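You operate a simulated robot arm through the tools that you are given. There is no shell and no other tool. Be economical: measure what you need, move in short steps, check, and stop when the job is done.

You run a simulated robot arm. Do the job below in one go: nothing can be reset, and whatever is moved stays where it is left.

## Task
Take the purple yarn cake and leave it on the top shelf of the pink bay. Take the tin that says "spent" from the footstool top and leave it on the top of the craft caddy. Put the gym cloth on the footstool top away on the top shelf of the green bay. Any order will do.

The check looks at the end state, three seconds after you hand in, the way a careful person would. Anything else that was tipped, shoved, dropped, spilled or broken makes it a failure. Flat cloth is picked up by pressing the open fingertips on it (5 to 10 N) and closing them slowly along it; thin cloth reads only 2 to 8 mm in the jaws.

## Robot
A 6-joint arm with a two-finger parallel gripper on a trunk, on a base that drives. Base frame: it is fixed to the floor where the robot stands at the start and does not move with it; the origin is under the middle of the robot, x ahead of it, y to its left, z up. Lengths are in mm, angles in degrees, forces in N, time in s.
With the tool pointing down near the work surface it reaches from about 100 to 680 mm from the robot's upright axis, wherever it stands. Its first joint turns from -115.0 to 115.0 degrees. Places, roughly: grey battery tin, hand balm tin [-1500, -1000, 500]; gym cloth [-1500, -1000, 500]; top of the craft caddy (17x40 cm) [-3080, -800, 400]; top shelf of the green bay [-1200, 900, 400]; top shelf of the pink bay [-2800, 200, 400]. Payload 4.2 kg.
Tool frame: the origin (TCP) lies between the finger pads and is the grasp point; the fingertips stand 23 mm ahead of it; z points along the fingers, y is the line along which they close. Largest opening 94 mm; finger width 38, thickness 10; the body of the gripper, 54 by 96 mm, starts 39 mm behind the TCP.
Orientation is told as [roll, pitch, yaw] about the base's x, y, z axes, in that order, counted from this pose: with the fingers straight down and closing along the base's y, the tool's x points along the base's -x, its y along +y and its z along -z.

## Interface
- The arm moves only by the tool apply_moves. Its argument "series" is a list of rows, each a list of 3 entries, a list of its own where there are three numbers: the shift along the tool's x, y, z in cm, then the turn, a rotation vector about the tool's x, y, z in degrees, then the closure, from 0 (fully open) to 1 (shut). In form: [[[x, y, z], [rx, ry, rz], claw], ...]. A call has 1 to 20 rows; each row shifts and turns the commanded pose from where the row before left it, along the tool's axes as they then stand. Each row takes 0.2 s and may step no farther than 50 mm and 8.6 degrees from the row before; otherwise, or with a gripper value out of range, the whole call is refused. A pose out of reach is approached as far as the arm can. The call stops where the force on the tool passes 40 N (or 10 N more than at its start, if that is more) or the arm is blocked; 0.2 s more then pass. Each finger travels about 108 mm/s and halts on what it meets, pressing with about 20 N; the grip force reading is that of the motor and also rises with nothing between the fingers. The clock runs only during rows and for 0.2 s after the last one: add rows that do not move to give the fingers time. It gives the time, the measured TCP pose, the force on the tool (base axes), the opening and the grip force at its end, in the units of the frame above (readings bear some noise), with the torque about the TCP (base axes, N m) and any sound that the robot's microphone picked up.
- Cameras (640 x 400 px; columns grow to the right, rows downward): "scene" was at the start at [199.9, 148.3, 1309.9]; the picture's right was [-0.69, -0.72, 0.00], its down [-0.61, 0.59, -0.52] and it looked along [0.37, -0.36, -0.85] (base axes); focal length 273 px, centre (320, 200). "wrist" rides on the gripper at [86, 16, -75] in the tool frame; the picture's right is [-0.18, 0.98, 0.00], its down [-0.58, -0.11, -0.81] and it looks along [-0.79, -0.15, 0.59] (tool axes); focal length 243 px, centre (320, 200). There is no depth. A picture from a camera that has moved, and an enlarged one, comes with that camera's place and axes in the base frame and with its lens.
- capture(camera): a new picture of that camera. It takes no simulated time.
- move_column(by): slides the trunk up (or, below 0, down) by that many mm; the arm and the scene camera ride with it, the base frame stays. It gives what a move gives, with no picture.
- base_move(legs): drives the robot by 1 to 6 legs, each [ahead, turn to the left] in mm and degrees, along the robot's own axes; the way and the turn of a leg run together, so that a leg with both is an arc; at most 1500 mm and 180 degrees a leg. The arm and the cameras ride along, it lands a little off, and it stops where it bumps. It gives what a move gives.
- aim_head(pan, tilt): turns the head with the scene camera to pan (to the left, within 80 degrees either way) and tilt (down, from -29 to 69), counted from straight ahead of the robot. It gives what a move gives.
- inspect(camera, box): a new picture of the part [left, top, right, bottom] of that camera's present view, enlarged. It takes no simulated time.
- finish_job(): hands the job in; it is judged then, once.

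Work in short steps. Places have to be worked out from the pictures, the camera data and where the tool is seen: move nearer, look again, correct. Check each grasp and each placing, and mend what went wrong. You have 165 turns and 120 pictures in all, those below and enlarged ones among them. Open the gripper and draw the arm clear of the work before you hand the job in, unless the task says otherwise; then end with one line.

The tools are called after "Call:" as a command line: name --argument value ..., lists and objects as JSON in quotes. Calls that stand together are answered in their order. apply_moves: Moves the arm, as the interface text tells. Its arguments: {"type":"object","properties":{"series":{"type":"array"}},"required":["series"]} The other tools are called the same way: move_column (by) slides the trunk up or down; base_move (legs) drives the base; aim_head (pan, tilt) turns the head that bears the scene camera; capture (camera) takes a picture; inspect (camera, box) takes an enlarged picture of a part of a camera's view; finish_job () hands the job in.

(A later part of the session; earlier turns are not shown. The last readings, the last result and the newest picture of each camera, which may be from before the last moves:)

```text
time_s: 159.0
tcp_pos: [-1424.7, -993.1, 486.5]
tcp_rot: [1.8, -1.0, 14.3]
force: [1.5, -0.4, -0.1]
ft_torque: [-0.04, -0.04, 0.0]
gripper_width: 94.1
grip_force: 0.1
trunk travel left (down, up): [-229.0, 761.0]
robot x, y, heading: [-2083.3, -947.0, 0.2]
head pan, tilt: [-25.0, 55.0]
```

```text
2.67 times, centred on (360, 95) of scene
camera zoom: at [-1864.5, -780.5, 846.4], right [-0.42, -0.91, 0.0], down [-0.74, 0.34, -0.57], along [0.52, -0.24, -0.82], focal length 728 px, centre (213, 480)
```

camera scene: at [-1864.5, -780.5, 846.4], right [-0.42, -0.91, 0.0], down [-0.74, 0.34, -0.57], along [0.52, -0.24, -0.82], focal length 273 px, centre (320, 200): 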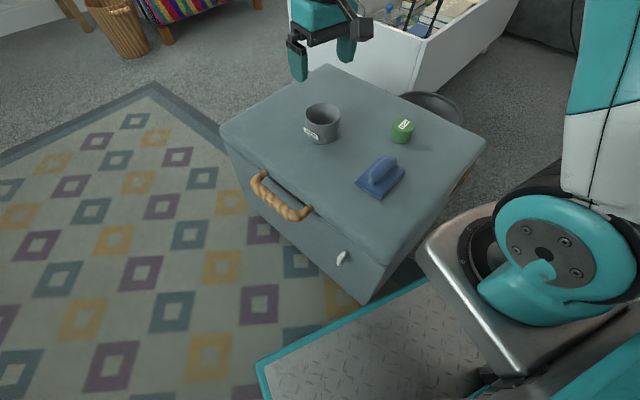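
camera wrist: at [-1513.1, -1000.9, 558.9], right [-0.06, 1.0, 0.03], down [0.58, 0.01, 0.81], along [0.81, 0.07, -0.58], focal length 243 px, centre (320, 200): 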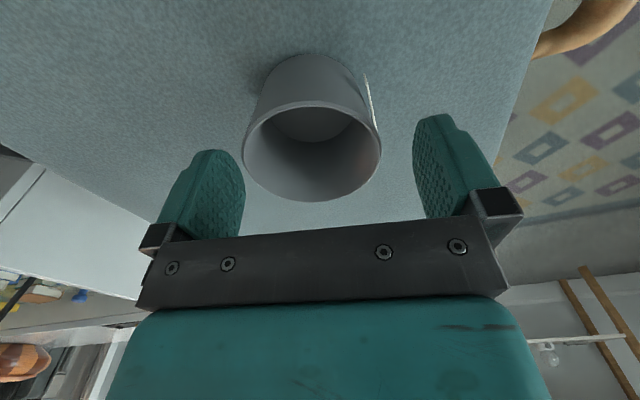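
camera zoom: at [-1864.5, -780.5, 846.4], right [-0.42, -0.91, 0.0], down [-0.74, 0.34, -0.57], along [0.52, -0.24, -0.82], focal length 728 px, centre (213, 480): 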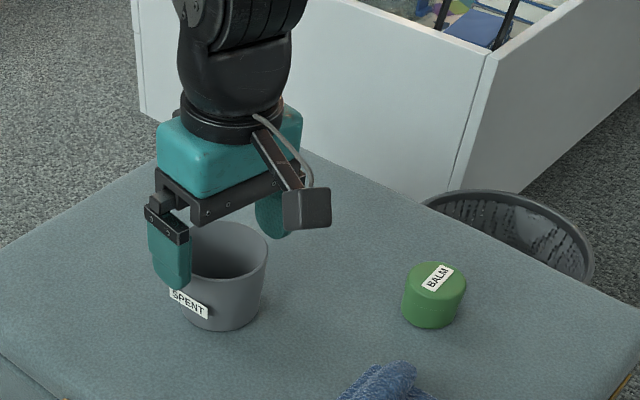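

The tin is centred between the fingers, with the rim near z≈465. I'll go down another 28 mm and close.

Call:
apply_moves --series '[[[0, -0.2, 1.4], [0, 0, 0], 0], [[0, 0, 1.4], [0, 0, 0], 0], [[0, 0, 0], [0, 0, 0], 0.08], [[0, 0, 0], [0, 0, 0], 0.14], [[0, 0, 0], [0, 0, 0], 0.2], [[0, 0, 0], [0, 0, 0], 0.26], [[0, 0, 0], [0, 0, 0], 0.32], [[0, 0, 0], [0, 0, 0], 0.4], [[0, 0, 0], [0, 0, 0], 0.4]]'

Call:
capture --camera "wrist"

```text
time_s: 161.0
tcp_pos: [-1422.7, -994.8, 458.8]
tcp_rot: [1.7, -1.1, 14.0]
force: [0.3, 0.5, -0.6]
ft_torque: [-0.01, 0.02, 0.01]
gripper_width: 77.8
grip_force: 19.8
trunk travel left (down, up): [-229.0, 761.0]
robot x, y, heading: [-2077.7, -947.5, 0.2]
head pan, tilt: [-25.0, 55.0]
```

```text
52 pictures are left
camera wrist: at [-1512.4, -1002.1, 531.5], right [-0.06, 1.0, 0.03], down [0.58, 0.01, 0.81], along [0.81, 0.07, -0.58], focal length 243 px, centre (320, 200)
```

wrist: 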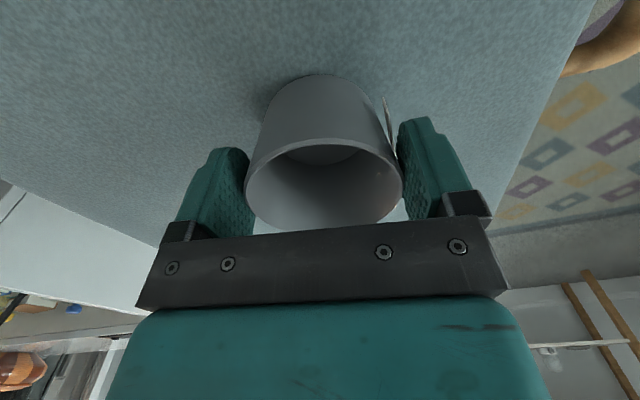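

Gripped at 78 mm. Lifting with the trunk and checking.

Call:
move_column --by 60

Call:
capture --camera "wrist"

Call:
inspect --camera "scene" --box '[200, 0, 520, 200]'

```text
time_s: 162.0
tcp_pos: [-1424.0, -995.2, 518.6]
tcp_rot: [1.7, -1.1, 14.0]
force: [0.4, -0.4, -0.7]
ft_torque: [0.01, 0.04, 0.03]
gripper_width: 77.8
grip_force: 20.2
trunk travel left (down, up): [-289.0, 701.0]
robot x, y, heading: [-2082.6, -945.0, 0.4]
head pan, tilt: [-25.0, 55.0]
```

```text
51 pictures are left
camera wrist: at [-1512.4, -1002.1, 591.5], right [-0.06, 1.0, 0.03], down [0.58, 0.01, 0.81], along [0.81, 0.07, -0.58], focal length 243 px, centre (320, 200)
```

wrist: 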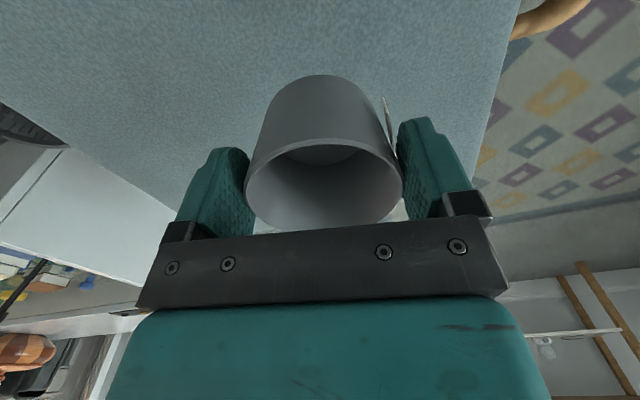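

```text
2.00 times, centred on (360, 100) of scene
camera zoom: at [-1864.5, -780.5, 906.4], right [-0.42, -0.91, 0.0], down [-0.74, 0.34, -0.57], along [0.52, -0.24, -0.82], focal length 546 px, centre (240, 400)
```

zoom: 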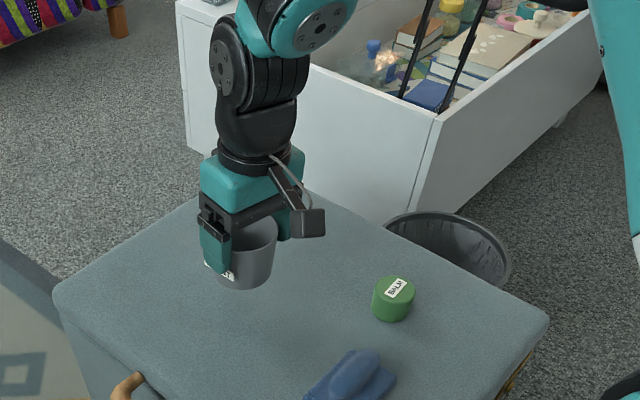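

The tin is held. I'll raise high, then drive to in front of the caddy at about (-2526,-570), facing −157.5°.

Call:
move_column --by 400

Call:
move_column --by 120

Call:
base_move --legs '[[-100, 0], [0, 137], [500, 0], [0, 65]]'

Call:
aim_head --pan -10 --tilt 55

Call:
capture --camera "scene"

```text
time_s: 165.8
tcp_pos: [-1423.2, -995.0, 919.2]
tcp_rot: [1.7, -0.9, 14.0]
force: [0.0, 0.2, -1.4]
ft_torque: [-0.04, 0.01, -0.02]
gripper_width: 77.8
grip_force: 19.6
trunk travel left (down, up): [-689.0, 301.0]
robot x, y, heading: [-2080.7, -944.5, 0.3]
head pan, tilt: [-25.0, 55.0]
```

```text
time_s: 167.3
tcp_pos: [-1424.9, -995.2, 1039.2]
tcp_rot: [1.6, -1.1, 14.1]
force: [0.2, 0.4, -1.2]
ft_torque: [-0.01, 0.03, -0.03]
gripper_width: 77.7
grip_force: 20.3
trunk travel left (down, up): [-809.0, 181.0]
robot x, y, heading: [-2080.1, -947.1, -0.2]
head pan, tilt: [-25.0, 55.0]
```

```text
time_s: 179.6
tcp_pos: [-3177.2, -820.1, 1038.0]
tcp_rot: [1.7, -1.0, -142.9]
force: [-0.3, 0.1, -0.7]
ft_torque: [0.0, 0.01, 0.0]
gripper_width: 78.1
grip_force: 20.4
trunk travel left (down, up): [-809.0, 181.0]
robot x, y, heading: [-2555.5, -608.4, -156.7]
head pan, tilt: [-25.0, 55.0]
```

```text
time_s: 180.4
tcp_pos: [-3177.3, -819.9, 1038.1]
tcp_rot: [1.8, -1.1, -142.9]
force: [0.4, -0.4, -1.6]
ft_torque: [0.02, -0.02, -0.02]
gripper_width: 77.8
grip_force: 20.0
trunk travel left (down, up): [-809.0, 181.0]
robot x, y, heading: [-2557.6, -609.3, -156.6]
head pan, tilt: [-10.0, 55.0]
```

```text
49 pictures are left
camera scene: at [-2688.2, -863.5, 1426.3], right [-0.23, 0.97, 0.0], down [0.8, 0.19, -0.57], along [-0.56, -0.13, -0.82], focal length 273 px, centre (320, 200)
```

scene: 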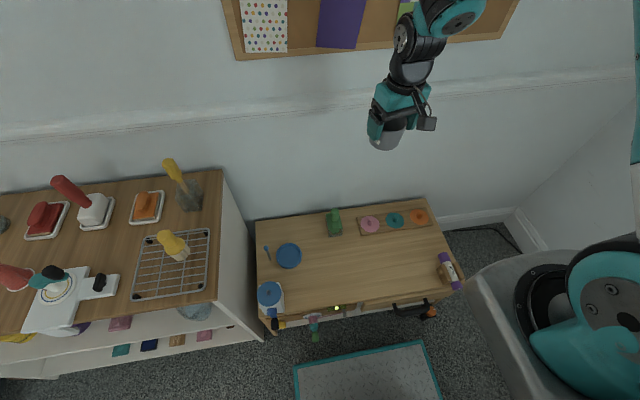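

The tin is near above the caddy, whose top has a free area in the middle around (-3125,-787). I'll back 60 mm and lower 320 mm for a closer look.

Call:
base_move --legs '[[-65, 0]]'

Call:
move_column --by -350

Call:
capture --camera "scene"

Call:
capture --camera "wrist"

```text
time_s: 181.4
tcp_pos: [-3116.5, -795.0, 1039.0]
tcp_rot: [1.7, -1.0, -143.0]
force: [-0.1, -1.0, -1.7]
ft_torque: [0.01, 0.0, 0.01]
gripper_width: 77.7
grip_force: 20.5
trunk travel left (down, up): [-809.0, 181.0]
robot x, y, heading: [-2492.7, -581.1, -156.7]
head pan, tilt: [-10.0, 55.0]
```

```text
time_s: 184.8
tcp_pos: [-3117.0, -795.6, 689.3]
tcp_rot: [1.6, -1.0, -142.9]
force: [0.3, 0.6, -1.6]
ft_torque: [0.0, 0.04, 0.04]
gripper_width: 77.7
grip_force: 20.1
trunk travel left (down, up): [-459.0, 531.0]
robot x, y, heading: [-2493.5, -582.8, -157.2]
head pan, tilt: [-10.0, 55.0]
```

```text
48 pictures are left
camera scene: at [-2628.1, -837.9, 1076.4], right [-0.23, 0.97, 0.0], down [0.8, 0.19, -0.57], along [-0.56, -0.13, -0.82], focal length 273 px, centre (320, 200)
```

scene: 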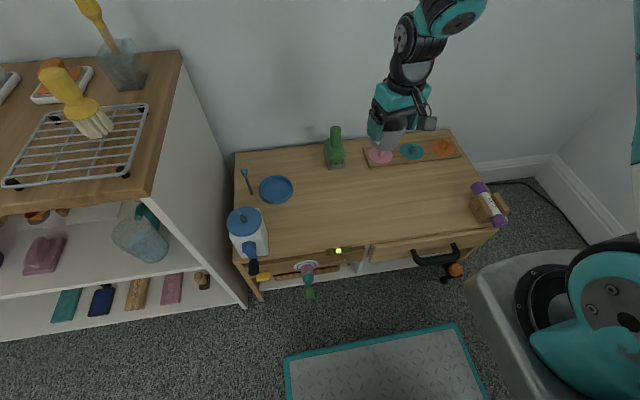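

```text
47 pictures are left
camera wrist: at [-3038.1, -752.6, 761.5], right [0.45, -0.89, 0.03], down [-0.53, -0.24, 0.81], along [-0.72, -0.38, -0.58], focal length 243 px, centre (320, 200)
```

wrist: 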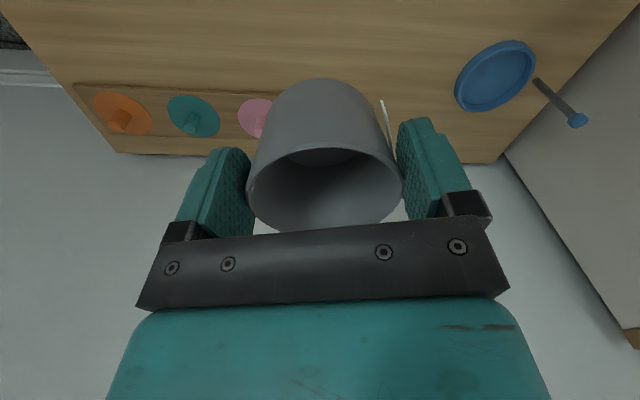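

Caddy top triangulates to z≈412–419 and the point below the tin is clear on all sides. I'll back 20 mm, lower 205 mm, then descend with force guarding.

Call:
base_move --legs '[[-20, 0]]'

Call:
move_column --by -200

Call:
capture --camera "scene"

Call:
capture --camera "wrist"

```text
time_s: 185.6
tcp_pos: [-3097.4, -787.6, 687.9]
tcp_rot: [1.7, -1.0, -142.9]
force: [-0.7, 0.0, 0.1]
ft_torque: [0.02, 0.01, -0.02]
gripper_width: 77.8
grip_force: 19.9
trunk travel left (down, up): [-459.0, 531.0]
robot x, y, heading: [-2472.7, -573.8, -156.9]
head pan, tilt: [-10.0, 55.0]
```

```text
time_s: 187.7
tcp_pos: [-3098.3, -787.2, 488.5]
tcp_rot: [1.7, -1.1, -142.9]
force: [-0.1, -0.7, -1.2]
ft_torque: [-0.01, -0.02, 0.01]
gripper_width: 77.5
grip_force: 19.9
trunk travel left (down, up): [-259.0, 731.0]
robot x, y, heading: [-2476.5, -575.4, -156.9]
head pan, tilt: [-10.0, 55.0]
```

```text
46 pictures are left
camera scene: at [-2609.5, -829.9, 876.4], right [-0.23, 0.97, 0.0], down [0.8, 0.19, -0.57], along [-0.56, -0.13, -0.82], focal length 273 px, centre (320, 200)
```

scene: 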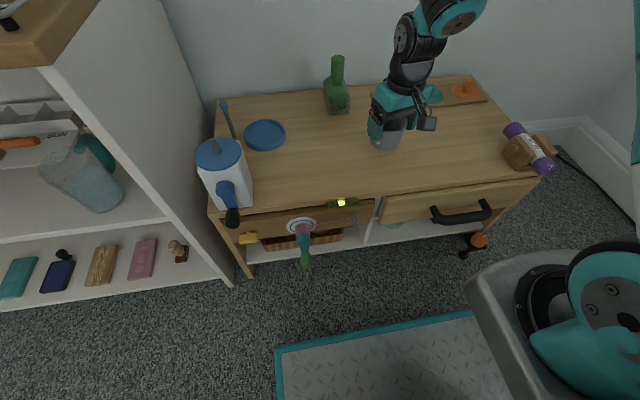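

```text
45 pictures are left
camera wrist: at [-3019.5, -744.6, 561.5], right [0.45, -0.89, 0.03], down [-0.53, -0.24, 0.81], along [-0.72, -0.38, -0.58], focal length 243 px, centre (320, 200)
```

wrist: 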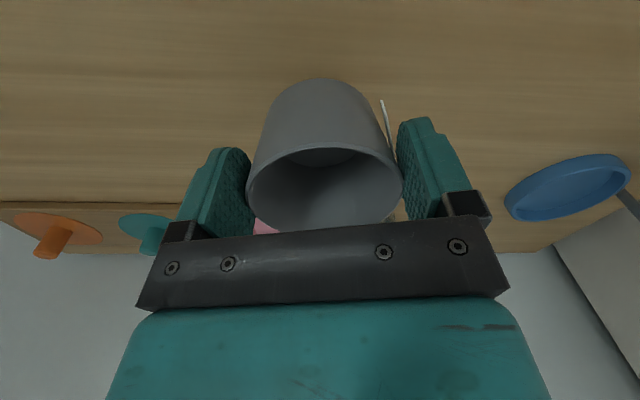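

Clear all round. I'll lower in small steps until contact.

Call:
apply_moves --series '[[[0, 0, 0.5], [0, 0, 0], 0.4], [[0, 0, 0.5], [0, 0, 0], 0.4], [[0, 0, 0.5], [0, 0, 0], 0.4], [[0, 0, 0.3], [0, 0, 0], 0.4], [[0, 0, 0.3], [0, 0, 0], 0.4]]'

Call:
apply_moves --series '[[[0, 0, 0.25], [0, 0, 0], 0.4], [[0, 0, 0.25], [0, 0, 0], 0.4], [[0, 0, 0.25], [0, 0, 0], 0.4]]'

```text
time_s: 188.9
tcp_pos: [-3096.8, -787.7, 468.1]
tcp_rot: [1.7, -1.0, -142.8]
force: [-0.4, 0.1, -1.4]
ft_torque: [0.05, -0.04, -0.01]
gripper_width: 77.8
grip_force: 19.4
trunk travel left (down, up): [-259.0, 731.0]
robot x, y, heading: [-2472.4, -573.0, -156.7]
head pan, tilt: [-10.0, 55.0]
```

```text
time_s: 189.7
tcp_pos: [-3097.6, -787.3, 460.8]
tcp_rot: [1.7, -1.0, -142.8]
force: [0.0, 0.6, -1.0]
ft_torque: [-0.01, 0.0, -0.02]
gripper_width: 77.6
grip_force: 20.7
trunk travel left (down, up): [-259.0, 731.0]
robot x, y, heading: [-2476.1, -574.4, -156.9]
head pan, tilt: [-10.0, 55.0]
```

No contact yet at 461, so I'll continue down in small steps.

Call:
apply_moves --series '[[[0, 0, 0.25], [0, 0, 0], 0.4], [[0, 0, 0.25], [0, 0, 0], 0.4], [[0, 0, 0.25], [0, 0, 0], 0.4]]'

Call:
apply_moves --series '[[[0, 0, 0.2], [0, 0, 0], 0.4], [[0, 0, 0.2], [0, 0, 0], 0.4], [[0, 0, 0.2], [0, 0, 0], 0.4]]'

```text
time_s: 190.5
tcp_pos: [-3099.7, -789.8, 454.4]
tcp_rot: [1.7, -1.2, -142.9]
force: [0.5, 1.0, 14.2]
ft_torque: [-0.17, 0.08, -0.08]
gripper_width: 78.0
grip_force: 20.1
trunk travel left (down, up): [-259.0, 731.0]
robot x, y, heading: [-2475.1, -577.2, -156.7]
head pan, tilt: [-10.0, 55.0]
```

```text
time_s: 191.3
tcp_pos: [-3097.3, -787.7, 446.1]
tcp_rot: [1.7, -1.0, -142.9]
force: [-1.4, 0.0, 13.3]
ft_torque: [-0.08, 0.06, -0.06]
gripper_width: 78.3
grip_force: 19.5
trunk travel left (down, up): [-259.0, 731.0]
robot x, y, heading: [-2474.0, -572.9, -156.8]
head pan, tilt: [-10.0, 55.0]
```

Contact at ≈453, so the tin is seated. Opening and raising straight up.

Call:
apply_moves --series '[[[0, 0, -0.2], [0, 0, 0], 0.3], [[0, 0, 0], [0, 0, 0], 0.15], [[0, 0, 0], [0, 0, 0], 0.08], [[0, 0, 0], [0, 0, 0], 0], [[0, 0, 0], [0, 0, 0], 0], [[0, 0, -1.5], [0, 0, 0], 0], [[0, 0, -3], [0, 0, 0], 0], [[0, 0, -4], [0, 0, 0], 0]]'

Call:
move_column --by 350

Call:
capture --camera "scene"

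```text
time_s: 193.1
tcp_pos: [-3097.5, -785.3, 534.6]
tcp_rot: [1.7, -1.0, -142.9]
force: [0.0, -0.9, 0.7]
ft_torque: [0.0, 0.01, 0.01]
gripper_width: 93.9
grip_force: 0.1
trunk travel left (down, up): [-259.0, 731.0]
robot x, y, heading: [-2473.3, -572.3, -156.6]
head pan, tilt: [-10.0, 55.0]
```

```text
time_s: 196.6
tcp_pos: [-3098.4, -784.8, 883.8]
tcp_rot: [1.8, -1.0, -142.9]
force: [-1.3, 1.2, 0.2]
ft_torque: [-0.01, 0.04, 0.02]
gripper_width: 93.9
grip_force: 0.0
trunk travel left (down, up): [-609.0, 381.0]
robot x, y, heading: [-2475.2, -576.4, -156.7]
head pan, tilt: [-10.0, 55.0]
```

```text
44 pictures are left
camera scene: at [-2609.5, -829.9, 1226.3], right [-0.23, 0.97, 0.0], down [0.8, 0.19, -0.57], along [-0.56, -0.13, -0.82], focal length 273 px, centre (320, 200)
```

scene: 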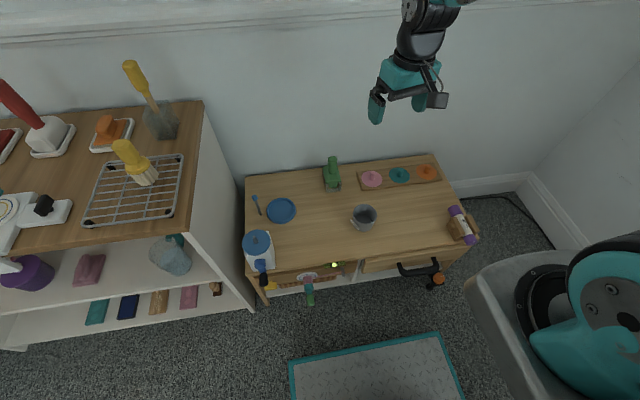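

The SPENT tin stands on the caddy top and nothing else moved. Now back to the footstool for the cloth, reversing the same way.

Call:
move_column --by 120

Call:
base_move --legs '[[0, -65], [-510, 0], [0, -138]]'

Call:
aim_head --pan -30 --tilt 60

Call:
capture --camera "scene"

```text
time_s: 198.1
tcp_pos: [-3096.3, -784.8, 1004.4]
tcp_rot: [1.7, -1.0, -142.9]
force: [0.3, 0.7, 0.4]
ft_torque: [-0.02, -0.01, 0.02]
gripper_width: 94.1
grip_force: 0.0
trunk travel left (down, up): [-729.0, 261.0]
robot x, y, heading: [-2471.3, -576.0, -156.6]
head pan, tilt: [-10.0, 55.0]
```

```text
time_s: 203.7
tcp_pos: [-2573.9, -424.2, 1005.9]
tcp_rot: [1.7, -0.9, 152.3]
force: [0.6, 0.1, 0.5]
ft_torque: [-0.02, 0.02, -0.02]
gripper_width: 94.1
grip_force: 0.1
trunk travel left (down, up): [-729.0, 261.0]
robot x, y, heading: [-2118.6, -898.5, 138.5]
head pan, tilt: [-10.0, 55.0]
stopped in leg 2: the robot was blocked; the commanded pose is now the measured one
```

```text
time_s: 204.6
tcp_pos: [-2574.5, -423.5, 1004.4]
tcp_rot: [1.7, -0.9, 152.3]
force: [0.3, 0.1, 0.3]
ft_torque: [0.01, -0.03, 0.01]
gripper_width: 94.1
grip_force: 0.0
trunk travel left (down, up): [-729.0, 261.0]
robot x, y, heading: [-2118.8, -895.0, 138.4]
head pan, tilt: [-30.0, 60.0]
```

```text
43 pictures are left
camera scene: at [-2385.5, -879.0, 1340.3], right [0.95, 0.32, 0.0], down [0.28, -0.82, -0.5], along [-0.16, 0.47, -0.87], focal length 273 px, centre (320, 200)
```

scene: 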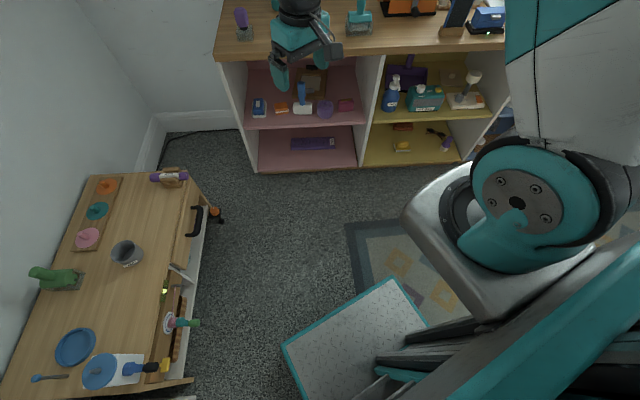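

The base's rear touched something, probably the footstool's corner. I'll pull forward 80 mm, turn to face it and check.

Call:
base_move --legs '[[80, 0], [0, -138]]'

Call:
aim_head --pan -20 --tilt 50

Call:
capture --camera "scene"

```text
time_s: 211.3
tcp_pos: [-1526.9, -900.3, 1004.1]
tcp_rot: [1.7, -0.9, 13.6]
force: [0.2, -0.8, 0.0]
ft_torque: [-0.02, 0.01, -0.02]
gripper_width: 93.8
grip_force: 0.1
trunk travel left (down, up): [-729.0, 261.0]
robot x, y, heading: [-2183.4, -843.4, -0.3]
head pan, tilt: [-30.0, 60.0]
```

```text
time_s: 212.1
tcp_pos: [-1525.8, -900.7, 1004.2]
tcp_rot: [1.7, -0.9, 13.6]
force: [-0.6, 0.0, -0.4]
ft_torque: [-0.02, -0.01, -0.02]
gripper_width: 94.0
grip_force: 0.0
trunk travel left (down, up): [-729.0, 261.0]
robot x, y, heading: [-2181.5, -842.7, -0.2]
head pan, tilt: [-20.0, 50.0]
```

```text
42 pictures are left
camera scene: at [-1956.3, -676.0, 1352.8], right [-0.35, -0.94, 0.0], down [-0.72, 0.27, -0.64], along [0.6, -0.22, -0.77], focal length 273 px, centre (320, 200)
```

scene: 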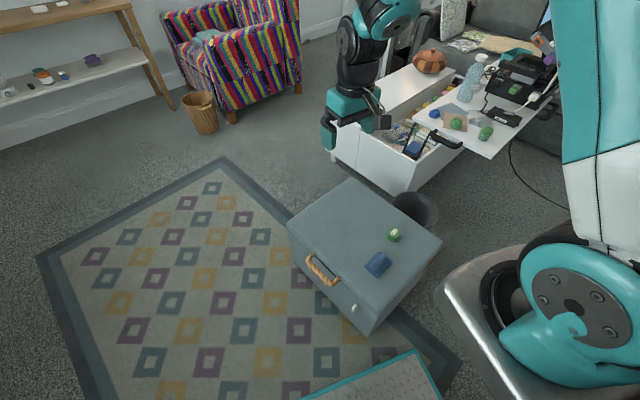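

The stool looks unmoved within measurement noise. I'll creep 85 mm forward and zoom in on the cloth.

Call:
base_move --legs '[[85, 0]]'

Call:
move_column --by -300

Call:
aim_head --pan -30 --tilt 55

Call:
inspect --camera "scene" --box '[240, 100, 480, 250]'

```text
time_s: 213.2
tcp_pos: [-1439.8, -898.2, 1004.2]
tcp_rot: [1.7, -0.9, 13.7]
force: [0.0, 0.0, 0.1]
ft_torque: [-0.01, 0.02, 0.0]
gripper_width: 93.7
grip_force: 0.0
trunk travel left (down, up): [-729.0, 261.0]
robot x, y, heading: [-2095.3, -844.3, -0.3]
head pan, tilt: [-20.0, 50.0]
```

```text
time_s: 216.2
tcp_pos: [-1440.1, -899.6, 705.6]
tcp_rot: [1.7, -0.9, 13.7]
force: [-0.3, -0.3, -0.5]
ft_torque: [-0.02, 0.0, -0.02]
gripper_width: 93.9
grip_force: 0.1
trunk travel left (down, up): [-429.0, 561.0]
robot x, y, heading: [-2092.7, -845.5, -0.1]
head pan, tilt: [-20.0, 50.0]
```

```text
time_s: 216.9
tcp_pos: [-1439.8, -899.2, 704.6]
tcp_rot: [1.8, -0.9, 13.7]
force: [0.8, 0.5, -0.8]
ft_torque: [0.0, 0.02, 0.0]
gripper_width: 93.8
grip_force: 0.0
trunk travel left (down, up): [-429.0, 561.0]
robot x, y, heading: [-2092.4, -842.1, 0.1]
head pan, tilt: [-30.0, 55.0]
```

```text
2.67 times, centred on (360, 175) of scene
camera zoom: at [-1880.4, -685.6, 1046.4], right [-0.5, -0.87, 0.0], down [-0.71, 0.41, -0.57], along [0.5, -0.29, -0.82], focal length 728 px, centre (213, 267)
```

zoom: 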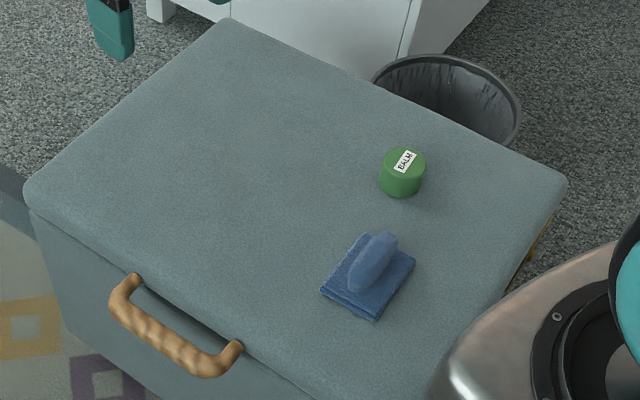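

The cloth is folded with a raised ridge about 75 mm long, centred near (-1586,-1044) and running at about −63°. I'll move above it and turn the gripper to close across the ridge.

Call:
apply_moves --series '[[[3.52, -2.12, 0], [0, 0, 0], 0], [[3.52, -2.12, 0], [0, 0, 0], 0], [[3.52, -2.12, 0], [0, 0, 0], 0], [[3.52, -2.12, 0], [0, 0, 0], 0], [[3.52, -2.12, 0], [0, 0, 0], 0], [[0, 0, 0], [0, 0, 8.5], 0], [[0, 0, 0], [0, 0, 8.5], 0], [[0, 0, 0], [0, 0, 8.5], 0], [[0, 0, 0], [0, 0, 8.5], 0], [[0, 0, 0], [0, 0, 8.5], 0], [[0, 0, 0], [0, 0, 8.5], 0], [[0, 0, 0], [0, 0, 8.5], 0], [[0, 0, 0], [0, 0, 8.5], 0], [[0, 0, 0], [0, 0, 8.5], 0], [[0, 0, 0], [0, 0, 0], 0]]'

Call:
capture --camera "wrist"

Call:
capture --camera "scene"

```text
time_s: 220.1
tcp_pos: [-1586.1, -1043.2, 697.5]
tcp_rot: [1.3, 1.4, -62.9]
force: [-0.1, -0.3, -0.2]
ft_torque: [0.0, -0.04, -0.02]
gripper_width: 93.8
grip_force: 0.0
trunk travel left (down, up): [-429.0, 561.0]
robot x, y, heading: [-2093.0, -844.7, -0.1]
head pan, tilt: [-30.0, 55.0]
```

```text
40 pictures are left
camera wrist: at [-1611.5, -961.4, 774.6], right [0.96, 0.28, 0.02], down [0.16, -0.59, 0.79], along [0.23, -0.75, -0.61], focal length 243 px, centre (320, 200)
```

wrist: 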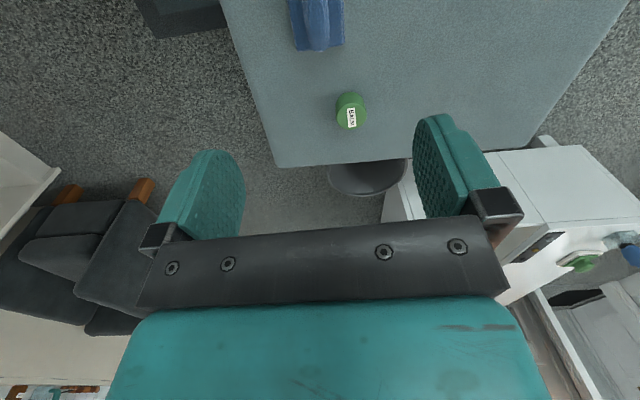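

```text
39 pictures are left
camera scene: at [-1880.5, -685.6, 1046.4], right [-0.5, -0.86, 0.0], down [-0.71, 0.41, -0.57], along [0.5, -0.29, -0.82], focal length 273 px, centre (320, 200)
```

scene: 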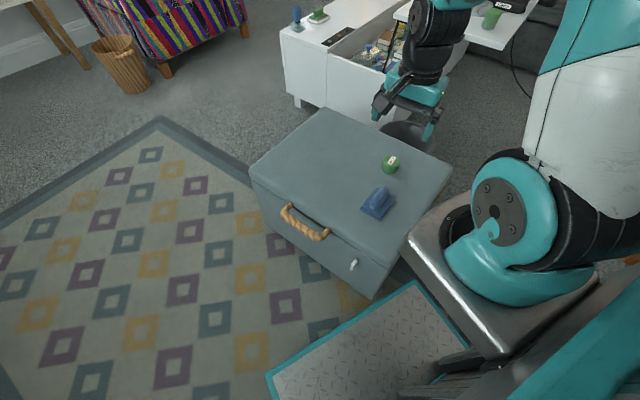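

The ridge is aligned with the finger gap direction. I'll lower 170 mm and check.

Call:
move_column --by -170

Call:
capture --camera "wrist"

Call:
inspect --camera "scene" --box '[300, 80, 460, 180]'

```text
time_s: 222.0
tcp_pos: [-1586.5, -1044.0, 528.2]
tcp_rot: [1.4, 1.4, -62.9]
force: [-0.2, -1.6, 1.2]
ft_torque: [-0.03, 0.0, -0.01]
gripper_width: 94.2
grip_force: 0.2
trunk travel left (down, up): [-259.0, 731.0]
robot x, y, heading: [-2095.2, -844.1, -0.3]
head pan, tilt: [-30.0, 55.0]
```

```text
38 pictures are left
camera wrist: at [-1611.7, -961.4, 604.6], right [0.96, 0.29, 0.02], down [0.16, -0.59, 0.79], along [0.24, -0.75, -0.61], focal length 243 px, centre (320, 200)
```

wrist: 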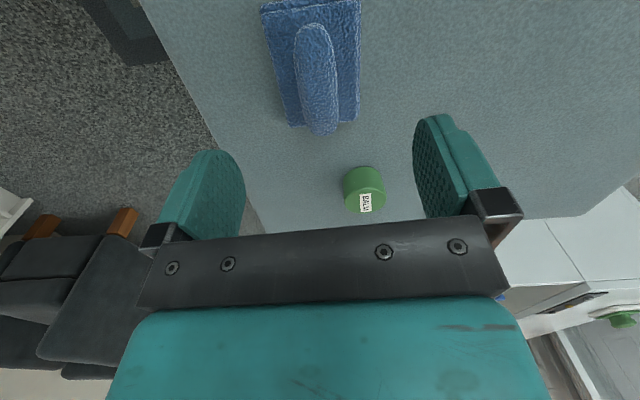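

```text
4.00 times, centred on (380, 130) of scene
camera zoom: at [-1880.5, -685.6, 876.4], right [-0.5, -0.86, 0.0], down [-0.71, 0.41, -0.57], along [0.5, -0.29, -0.82], focal length 1093 px, centre (80, 480)
```

zoom: 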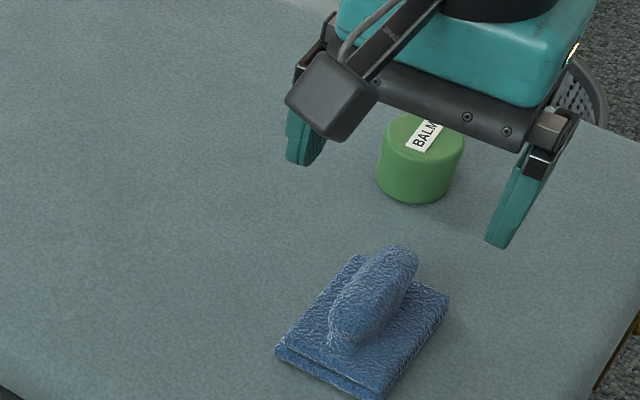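

The ridge centre is within 6 mm of the TCP. I'll half-close to about 55 mm, nudge, and descend 62 mm.

Call:
apply_moves --series '[[[0.5, 0.2, 0], [0, 0, 0], 0.2], [[0, 0, 1.5], [0, 0, 0], 0.4], [[0, 0, 1.5], [0, 0, 0], 0.42], [[0, 0, 1.5], [0, 0, 0], 0.42], [[0, 0, 1.5], [0, 0, 0], 0.42], [[0, 0, 0], [0, 0, 0], 0.42]]'

Call:
capture --camera "wrist"

Call:
inspect --camera "scene" --box '[300, 80, 460, 180]'

```text
time_s: 223.4
tcp_pos: [-1583.8, -1036.5, 468.6]
tcp_rot: [1.3, 1.4, -62.7]
force: [0.0, 0.3, 0.1]
ft_torque: [0.02, 0.02, 0.0]
gripper_width: 54.8
grip_force: 0.1
trunk travel left (down, up): [-259.0, 731.0]
robot x, y, heading: [-2095.0, -843.6, 0.2]
head pan, tilt: [-30.0, 55.0]
```

```text
36 pictures are left
camera wrist: at [-1611.0, -953.6, 544.8], right [0.96, 0.29, 0.02], down [0.16, -0.59, 0.79], along [0.24, -0.75, -0.61], focal length 243 px, centre (320, 200)
```

wrist: 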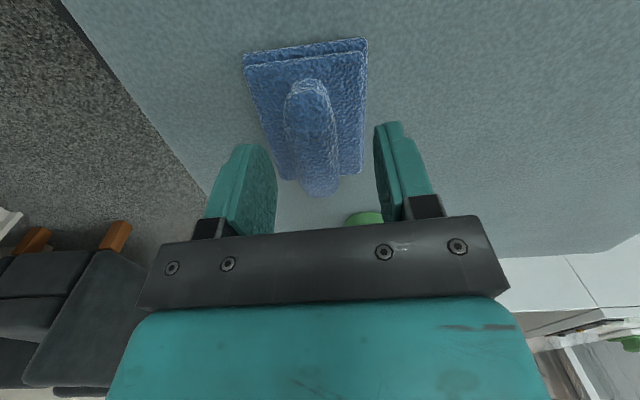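

```text
4.00 times, centred on (380, 130) of scene
camera zoom: at [-1880.5, -685.6, 876.4], right [-0.5, -0.86, 0.0], down [-0.71, 0.41, -0.57], along [0.5, -0.29, -0.82], focal length 1093 px, centre (80, 480)
```

zoom: 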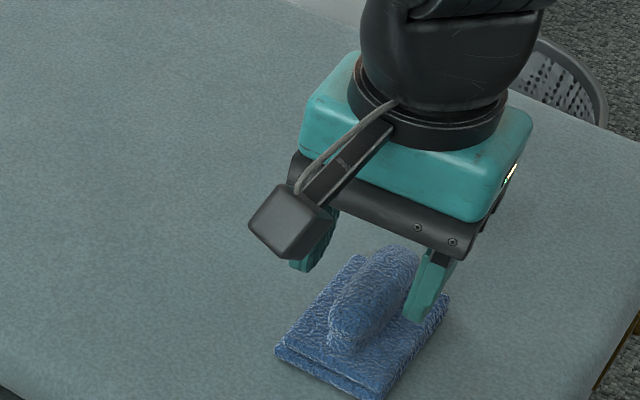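

The ridge is centred between the fingertips. I'll descend gently to contact.

Call:
apply_moves --series '[[[0, -0.2, 0.6], [0, 0, 0], 0.42], [[0, 0, 0.5], [0, 0, 0], 0.42], [[0, 0, 0.3], [0, 0, 0], 0.42]]'

Call:
apply_moves --series '[[[0, 0, 0.2], [0, 0, 0], 0.42], [[0, 0, 0.2], [0, 0, 0], 0.42]]'

```text
time_s: 224.2
tcp_pos: [-1587.4, -1036.8, 455.2]
tcp_rot: [1.3, 1.4, -62.8]
force: [-0.1, 0.7, 0.4]
ft_torque: [0.02, 0.03, -0.04]
gripper_width: 54.3
grip_force: 0.1
trunk travel left (down, up): [-259.0, 731.0]
robot x, y, heading: [-2092.0, -846.3, 0.1]
head pan, tilt: [-30.0, 55.0]
```

```text
time_s: 224.8
tcp_pos: [-1587.5, -1036.0, 450.1]
tcp_rot: [1.2, 1.5, -62.8]
force: [-1.0, 0.3, 0.4]
ft_torque: [0.01, 0.01, -0.01]
gripper_width: 54.4
grip_force: 0.0
trunk travel left (down, up): [-259.0, 731.0]
robot x, y, heading: [-2088.3, -841.9, -0.1]
head pan, tilt: [-30.0, 55.0]
```

Call:
apply_moves --series '[[[0, 0, 0.2], [0, 0, 0], 0.42], [[0, 0, 0.2], [0, 0, 0], 0.42], [[0, 0, 0.1], [0, 0, 0], 0.42]]'

Call:
capture --camera "wrist"

```text
time_s: 225.6
tcp_pos: [-1587.1, -1037.1, 446.0]
tcp_rot: [1.4, 1.4, -62.7]
force: [-0.4, -0.4, 0.2]
ft_torque: [-0.04, 0.01, 0.02]
gripper_width: 54.2
grip_force: 0.1
trunk travel left (down, up): [-259.0, 731.0]
robot x, y, heading: [-2091.5, -842.6, -0.0]
head pan, tilt: [-30.0, 55.0]
```

```text
34 pictures are left
camera wrist: at [-1613.2, -954.2, 521.8], right [0.96, 0.29, 0.02], down [0.16, -0.59, 0.79], along [0.24, -0.75, -0.61], focal length 243 px, centre (320, 200)
```

wrist: 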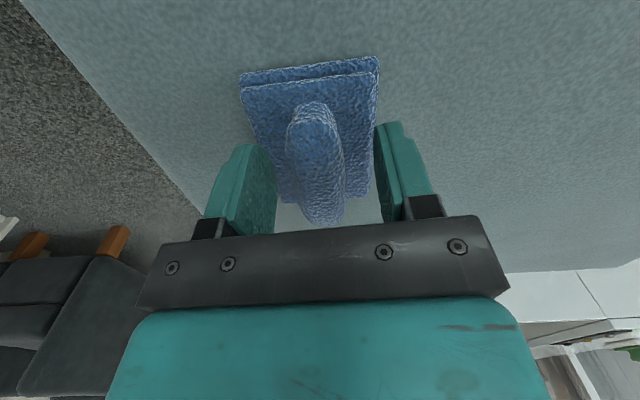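

Still no contact at 446, with the ridge between the pads. I'll keep descending in small steps until I read 5–10 N.

Call:
apply_moves --series '[[[0, 0, 0.2], [0, 0, 0], 0.42], [[0, 0, 0.2], [0, 0, 0], 0.42], [[0, 0, 0], [0, 0, 0], 0.42]]'

Call:
apply_moves --series '[[[0, 0, 0.2], [0, 0, 0], 0.42], [[0, 0, 0], [0, 0, 0], 0.42]]'

```text
time_s: 226.4
tcp_pos: [-1587.2, -1036.8, 440.9]
tcp_rot: [1.2, 1.5, -62.7]
force: [-0.2, -0.8, 0.0]
ft_torque: [0.01, -0.01, 0.01]
gripper_width: 54.6
grip_force: 0.0
trunk travel left (down, up): [-259.0, 731.0]
robot x, y, heading: [-2095.9, -841.5, -0.0]
head pan, tilt: [-30.0, 55.0]
```

```text
time_s: 227.0
tcp_pos: [-1588.0, -1036.3, 439.7]
tcp_rot: [1.3, 1.5, -62.8]
force: [-0.8, -0.6, 7.5]
ft_torque: [-0.24, 0.11, -0.04]
gripper_width: 54.7
grip_force: 0.5
trunk travel left (down, up): [-259.0, 731.0]
robot x, y, heading: [-2092.2, -844.3, 0.0]
head pan, tilt: [-30.0, 55.0]
```

Contact at 7.5 N. Closing slowly along the cloth around the ridge.

Call:
apply_moves --series '[[[0, 0, 0], [0, 0, 0], 0.46], [[0, 0, 0], [0, 0, 0], 0.5], [[0, 0, 0], [0, 0, 0], 0.54], [[0, 0, 0], [0, 0, 0], 0.58], [[0, 0, 0], [0, 0, 0], 0.62], [[0, 0, 0], [0, 0, 0], 0.66], [[0, 0, 0], [0, 0, 0], 0.7], [[0, 0, 0], [0, 0, 0], 0.74], [[0, 0, 0], [0, 0, 0], 0.78], [[0, 0, 0], [0, 0, 0], 0.82], [[0, 0, 0], [0, 0, 0], 0.86], [[0, 0, 0], [0, 0, 0], 0.9], [[0, 0, 0], [0, 0, 0], 0.95], [[0, 0, 0], [0, 0, 0], 1], [[0, 0, 0], [0, 0, 0], 1]]'

Call:
capture --camera "wrist"

```text
time_s: 230.2
tcp_pos: [-1586.5, -1036.3, 440.4]
tcp_rot: [1.3, 1.4, -62.9]
force: [1.1, -0.5, 10.5]
ft_torque: [-0.18, 0.32, 0.02]
gripper_width: 27.3
grip_force: 19.8
trunk travel left (down, up): [-259.0, 731.0]
robot x, y, heading: [-2092.4, -842.6, 0.1]
head pan, tilt: [-30.0, 55.0]
```

```text
33 pictures are left
camera wrist: at [-1613.3, -954.3, 515.8], right [0.96, 0.28, 0.02], down [0.16, -0.59, 0.79], along [0.24, -0.75, -0.61], focal length 243 px, centre (320, 200)
```

wrist: 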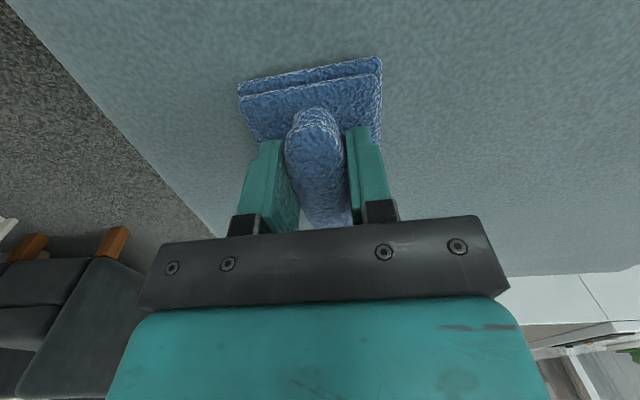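

Holding the 27 mm ridge. I'll lift 60 mm with the trunk and check.

Call:
move_column --by 80

Call:
capture --camera "wrist"

Call:
capture --camera "scene"

```text
time_s: 231.4
tcp_pos: [-1589.0, -1036.3, 520.2]
tcp_rot: [1.3, 1.4, -62.8]
force: [-0.7, -0.1, -0.4]
ft_torque: [0.01, -0.01, 0.03]
gripper_width: 27.8
grip_force: 20.1
trunk travel left (down, up): [-339.0, 651.0]
robot x, y, heading: [-2093.4, -846.3, -0.2]
head pan, tilt: [-30.0, 55.0]
```

```text
32 pictures are left
camera wrist: at [-1613.2, -954.1, 595.7], right [0.96, 0.29, 0.02], down [0.16, -0.59, 0.79], along [0.24, -0.75, -0.61], focal length 243 px, centre (320, 200)
```

wrist: 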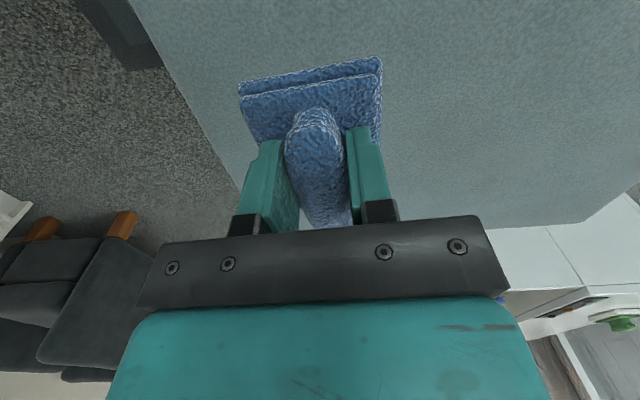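

```text
31 pictures are left
camera scene: at [-1880.5, -685.6, 956.4], right [-0.5, -0.86, 0.0], down [-0.71, 0.41, -0.57], along [0.5, -0.29, -0.82], focal length 273 px, centre (320, 200)
```

scene: 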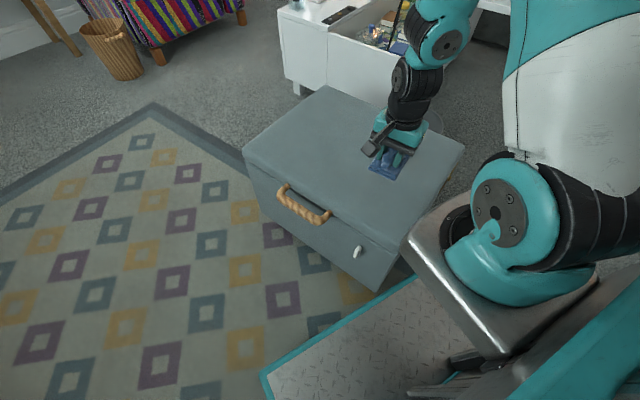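

The cloth is firmly held. I'll raise the trunk, back away, and drive to in front of the green bay at about (-840,30), facing 112.5°.

Call:
move_column --by 300

Call:
base_move --legs '[[-150, 0], [0, 32], [830, 0], [820, 0], [0, 80.5]]'

Call:
aim_head --pan 0 --tilt 40

Call:
capture --camera "scene"

```text
time_s: 234.4
tcp_pos: [-1588.4, -1036.7, 818.5]
tcp_rot: [1.3, 1.4, -62.9]
force: [-0.3, 0.5, -1.3]
ft_torque: [0.04, 0.03, -0.01]
gripper_width: 27.7
grip_force: 20.1
trunk travel left (down, up): [-639.0, 351.0]
robot x, y, heading: [-2092.1, -841.4, -0.2]
head pan, tilt: [-30.0, 55.0]
```

```text
time_s: 248.7
tcp_pos: [-845.8, 560.7, 819.5]
tcp_rot: [1.3, 1.5, 48.8]
force: [0.1, -0.6, -0.2]
ft_torque: [-0.03, 0.02, 0.01]
gripper_width: 27.6
grip_force: 20.1
trunk travel left (down, up): [-639.0, 351.0]
robot x, y, heading: [-841.2, 20.2, 111.6]
head pan, tilt: [-30.0, 55.0]
```

```text
time_s: 249.7
tcp_pos: [-846.4, 560.3, 819.4]
tcp_rot: [1.4, 1.4, 48.8]
force: [0.3, -0.2, -1.1]
ft_torque: [0.02, 0.0, 0.01]
gripper_width: 27.5
grip_force: 19.7
trunk travel left (down, up): [-639.0, 351.0]
robot x, y, heading: [-839.5, 20.2, 111.6]
head pan, tilt: [0.0, 40.0]
```

```text
30 pictures are left
camera scene: at [-1107.4, 168.9, 1277.0], right [0.93, 0.36, 0.0], down [0.23, -0.6, -0.77], along [-0.28, 0.71, -0.64], focal length 273 px, centre (320, 200)
```

scene: 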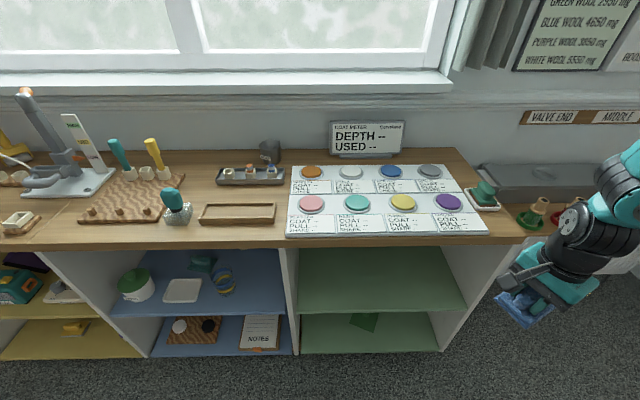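

The green bay's top shelf is empty, with the front edge at f≈1029 and the bay centre at l≈−755. I'll centre the arm laterally and rotate the wrist so the camera ends up on top when tilted.

Call:
apply_moves --series '[[[4.03, 1.43, 0], [0, 0, 0], 1], [[4.03, 1.43, 0], [0, 0, 0], 1], [[4.03, 1.43, 0], [0, 0, 0], 1], [[4.03, 1.43, 0], [0, 0, 0], 1], [[0, 0, 0], [0, 0, -8.5], 1], [[0, 0, 0], [0, 0, -8.5], 1], [[0, 0, 0], [0, 0, -8.5], 1], [[0, 0, 0], [0, 0, -8.5], 1], [[0, 0, 0], [0, 0, -8.5], 1], [[0, 0, 0], [0, 0, -8.5], 1], [[0, 0, 0], [0, 0, -8.5], 1], [[0, 0, 0], [0, 0, -8.5], 1], [[0, 0, 0], [0, 0, -8.5], 1], [[0, 0, 0], [0, 0, -8.5], 1], [[0, 0, 0], [0, 0, -8.5], 1], [[0, 0, 0], [0, 0, -8.5], 1], [[0, 0, 0], [0, 0, -8.5], 1], [[0, 0, 0], [0, 0, -8.5], 1]]'

Call:
apply_moves --series '[[[0, 0, 0], [0, 0, -8.5], 1], [[0, 0, 0], [0, 0, -8.5], 1], [[0, 0, 0], [0, 0, -8.5], 1], [[0, 0, 0], [0, 0, -8.5], 1], [[0, 0, 0], [0, 0, -8.5], 1], [[0, 0, 0], [0, 0, -8.5], 1], [[0, 0, 0], [0, 0, -8.5], 1], [[0, 0, 0], [0, 0, -8.5], 1], [[0, 0, 0], [0, 0, -8.5], 1], [[0, 0, 0], [0, 0, -8.5], 1], [[0, 0, 0], [0, 0, -8.5], 1], [[0, 0, 0], [0, 0, -8.5], 1], [[0, 0, 0], [0, 0, -8.5], 1], [[0, 0, 0], [0, 0, -8.5], 1], [[0, 0, 0], [0, 0, 0], 1]]'

```text
time_s: 253.5
tcp_pos: [-995.3, 478.2, 824.2]
tcp_rot: [0.7, -1.8, 167.9]
force: [-0.7, -0.1, -0.2]
ft_torque: [0.02, -0.03, -0.02]
gripper_width: 27.4
grip_force: 19.5
trunk travel left (down, up): [-639.0, 351.0]
robot x, y, heading: [-838.7, 17.5, 111.5]
head pan, tilt: [0.0, 40.0]
```

```text
time_s: 256.7
tcp_pos: [-995.2, 476.7, 825.3]
tcp_rot: [-1.9, 0.3, -73.2]
force: [-0.2, 0.8, -1.0]
ft_torque: [-0.01, 0.03, 0.01]
gripper_width: 27.6
grip_force: 20.0
trunk travel left (down, up): [-639.0, 351.0]
robot x, y, heading: [-839.0, 18.6, 111.5]
head pan, tilt: [0.0, 40.0]
```

Yaw is right to within 5°. I'll back the base 180 mm, then extend and tilt the tool forward about 51°.

Call:
base_move --legs '[[-180, 0]]'

Call:
apply_moves --series '[[[4, 0, 0], [0, 0, -5], 1], [[4, 0, 0], [0, 0, 0], 1], [[4, 0, 0], [0, 0, 0], 1], [[4, 0, 0], [0, 0, 0], 1], [[0, 0, 0], [0, 8.5, 0], 1], [[0, 0, 0], [0, 8.5, 0], 1], [[0, 0, 0], [0, 8.5, 0], 1], [[0, 0, 0], [0, 8.5, 0], 1], [[0, 0, 0], [0, 8.5, 0], 1], [[0, 0, 0], [0, 8.5, 0], 1], [[0, 0, 0], [0, 0, 0], 1]]'

Call:
capture --camera "scene"

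```text
time_s: 258.2
tcp_pos: [-929.6, 308.7, 824.9]
tcp_rot: [-1.9, 0.4, -73.3]
force: [0.9, 0.5, 0.1]
ft_torque: [0.01, 0.0, 0.02]
gripper_width: 27.5
grip_force: 20.6
trunk travel left (down, up): [-639.0, 351.0]
robot x, y, heading: [-775.6, -148.9, 111.3]
head pan, tilt: [0.0, 40.0]
```

```text
time_s: 260.6
tcp_pos: [-986.2, 459.5, 826.2]
tcp_rot: [-3.0, 51.5, -70.5]
force: [-0.8, 1.5, -0.7]
ft_torque: [0.01, 0.02, -0.04]
gripper_width: 27.7
grip_force: 19.8
trunk travel left (down, up): [-639.0, 351.0]
robot x, y, heading: [-771.9, -151.9, 111.6]
head pan, tilt: [0.0, 40.0]
```

```text
29 pictures are left
camera scene: at [-1041.6, 0.9, 1277.0], right [0.93, 0.37, 0.0], down [0.23, -0.6, -0.77], along [-0.28, 0.71, -0.64], focal length 273 px, centre (320, 200)
```

scene: 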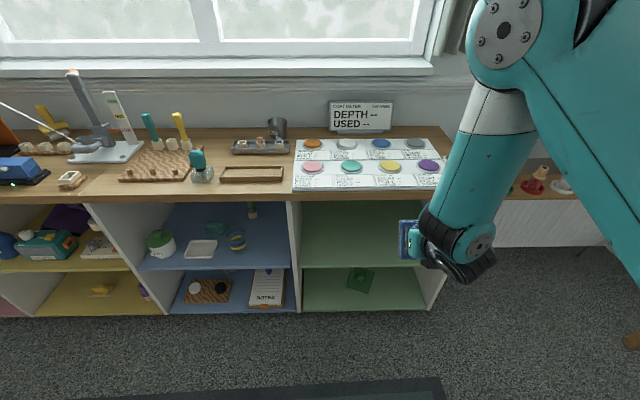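

Tilted 51°. I'll lower 290 mm to shelf-entry height and look.

Call:
move_column --by -285

Call:
aim_head --pan 0 --tilt 28

Call:
capture --camera "scene"

Call:
capture --camera "wrist"

```text
time_s: 263.5
tcp_pos: [-985.0, 458.6, 541.5]
tcp_rot: [-3.0, 51.5, -70.5]
force: [-0.2, 0.1, -0.8]
ft_torque: [-0.01, 0.01, 0.02]
gripper_width: 27.6
grip_force: 20.0
trunk travel left (down, up): [-354.0, 636.0]
robot x, y, heading: [-772.2, -150.9, 111.5]
head pan, tilt: [0.0, 40.0]
```

```text
time_s: 264.2
tcp_pos: [-986.1, 459.2, 540.5]
tcp_rot: [-3.0, 51.5, -70.6]
force: [-0.2, 1.1, 0.4]
ft_torque: [-0.03, 0.02, -0.03]
gripper_width: 27.3
grip_force: 20.4
trunk travel left (down, up): [-354.0, 636.0]
robot x, y, heading: [-769.8, -148.1, 111.4]
head pan, tilt: [0.0, 28.0]
```

```text
28 pictures are left
camera scene: at [-1043.9, 6.7, 1010.5], right [0.93, 0.37, 0.0], down [0.17, -0.44, -0.88], along [-0.32, 0.82, -0.47], focal length 273 px, centre (320, 200)
```

scene: 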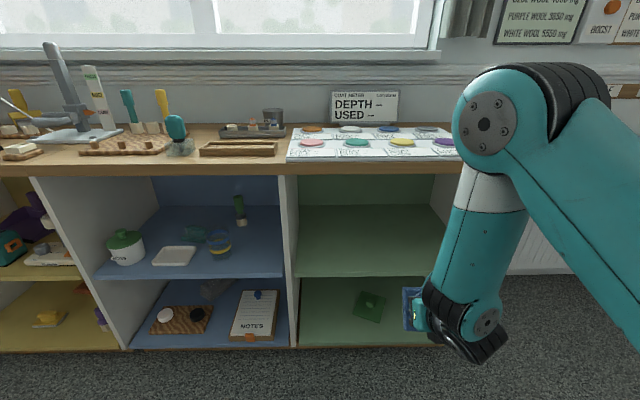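

```text
27 pictures are left
camera wrist: at [-965.5, 462.5, 653.9], right [0.95, 0.26, -0.18], down [0.27, -0.96, 0.05], along [-0.16, -0.1, -0.98], focal length 243 px, centre (320, 200)
```

wrist: 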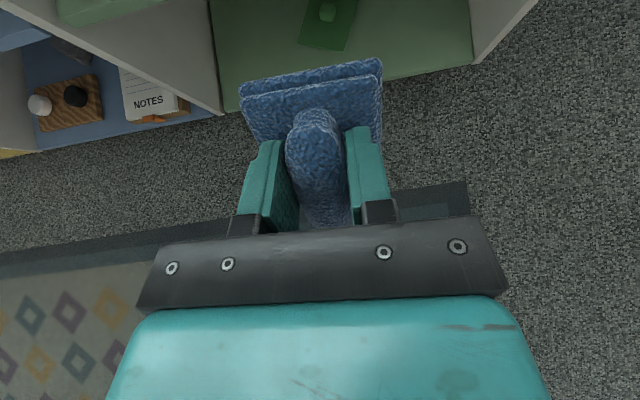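

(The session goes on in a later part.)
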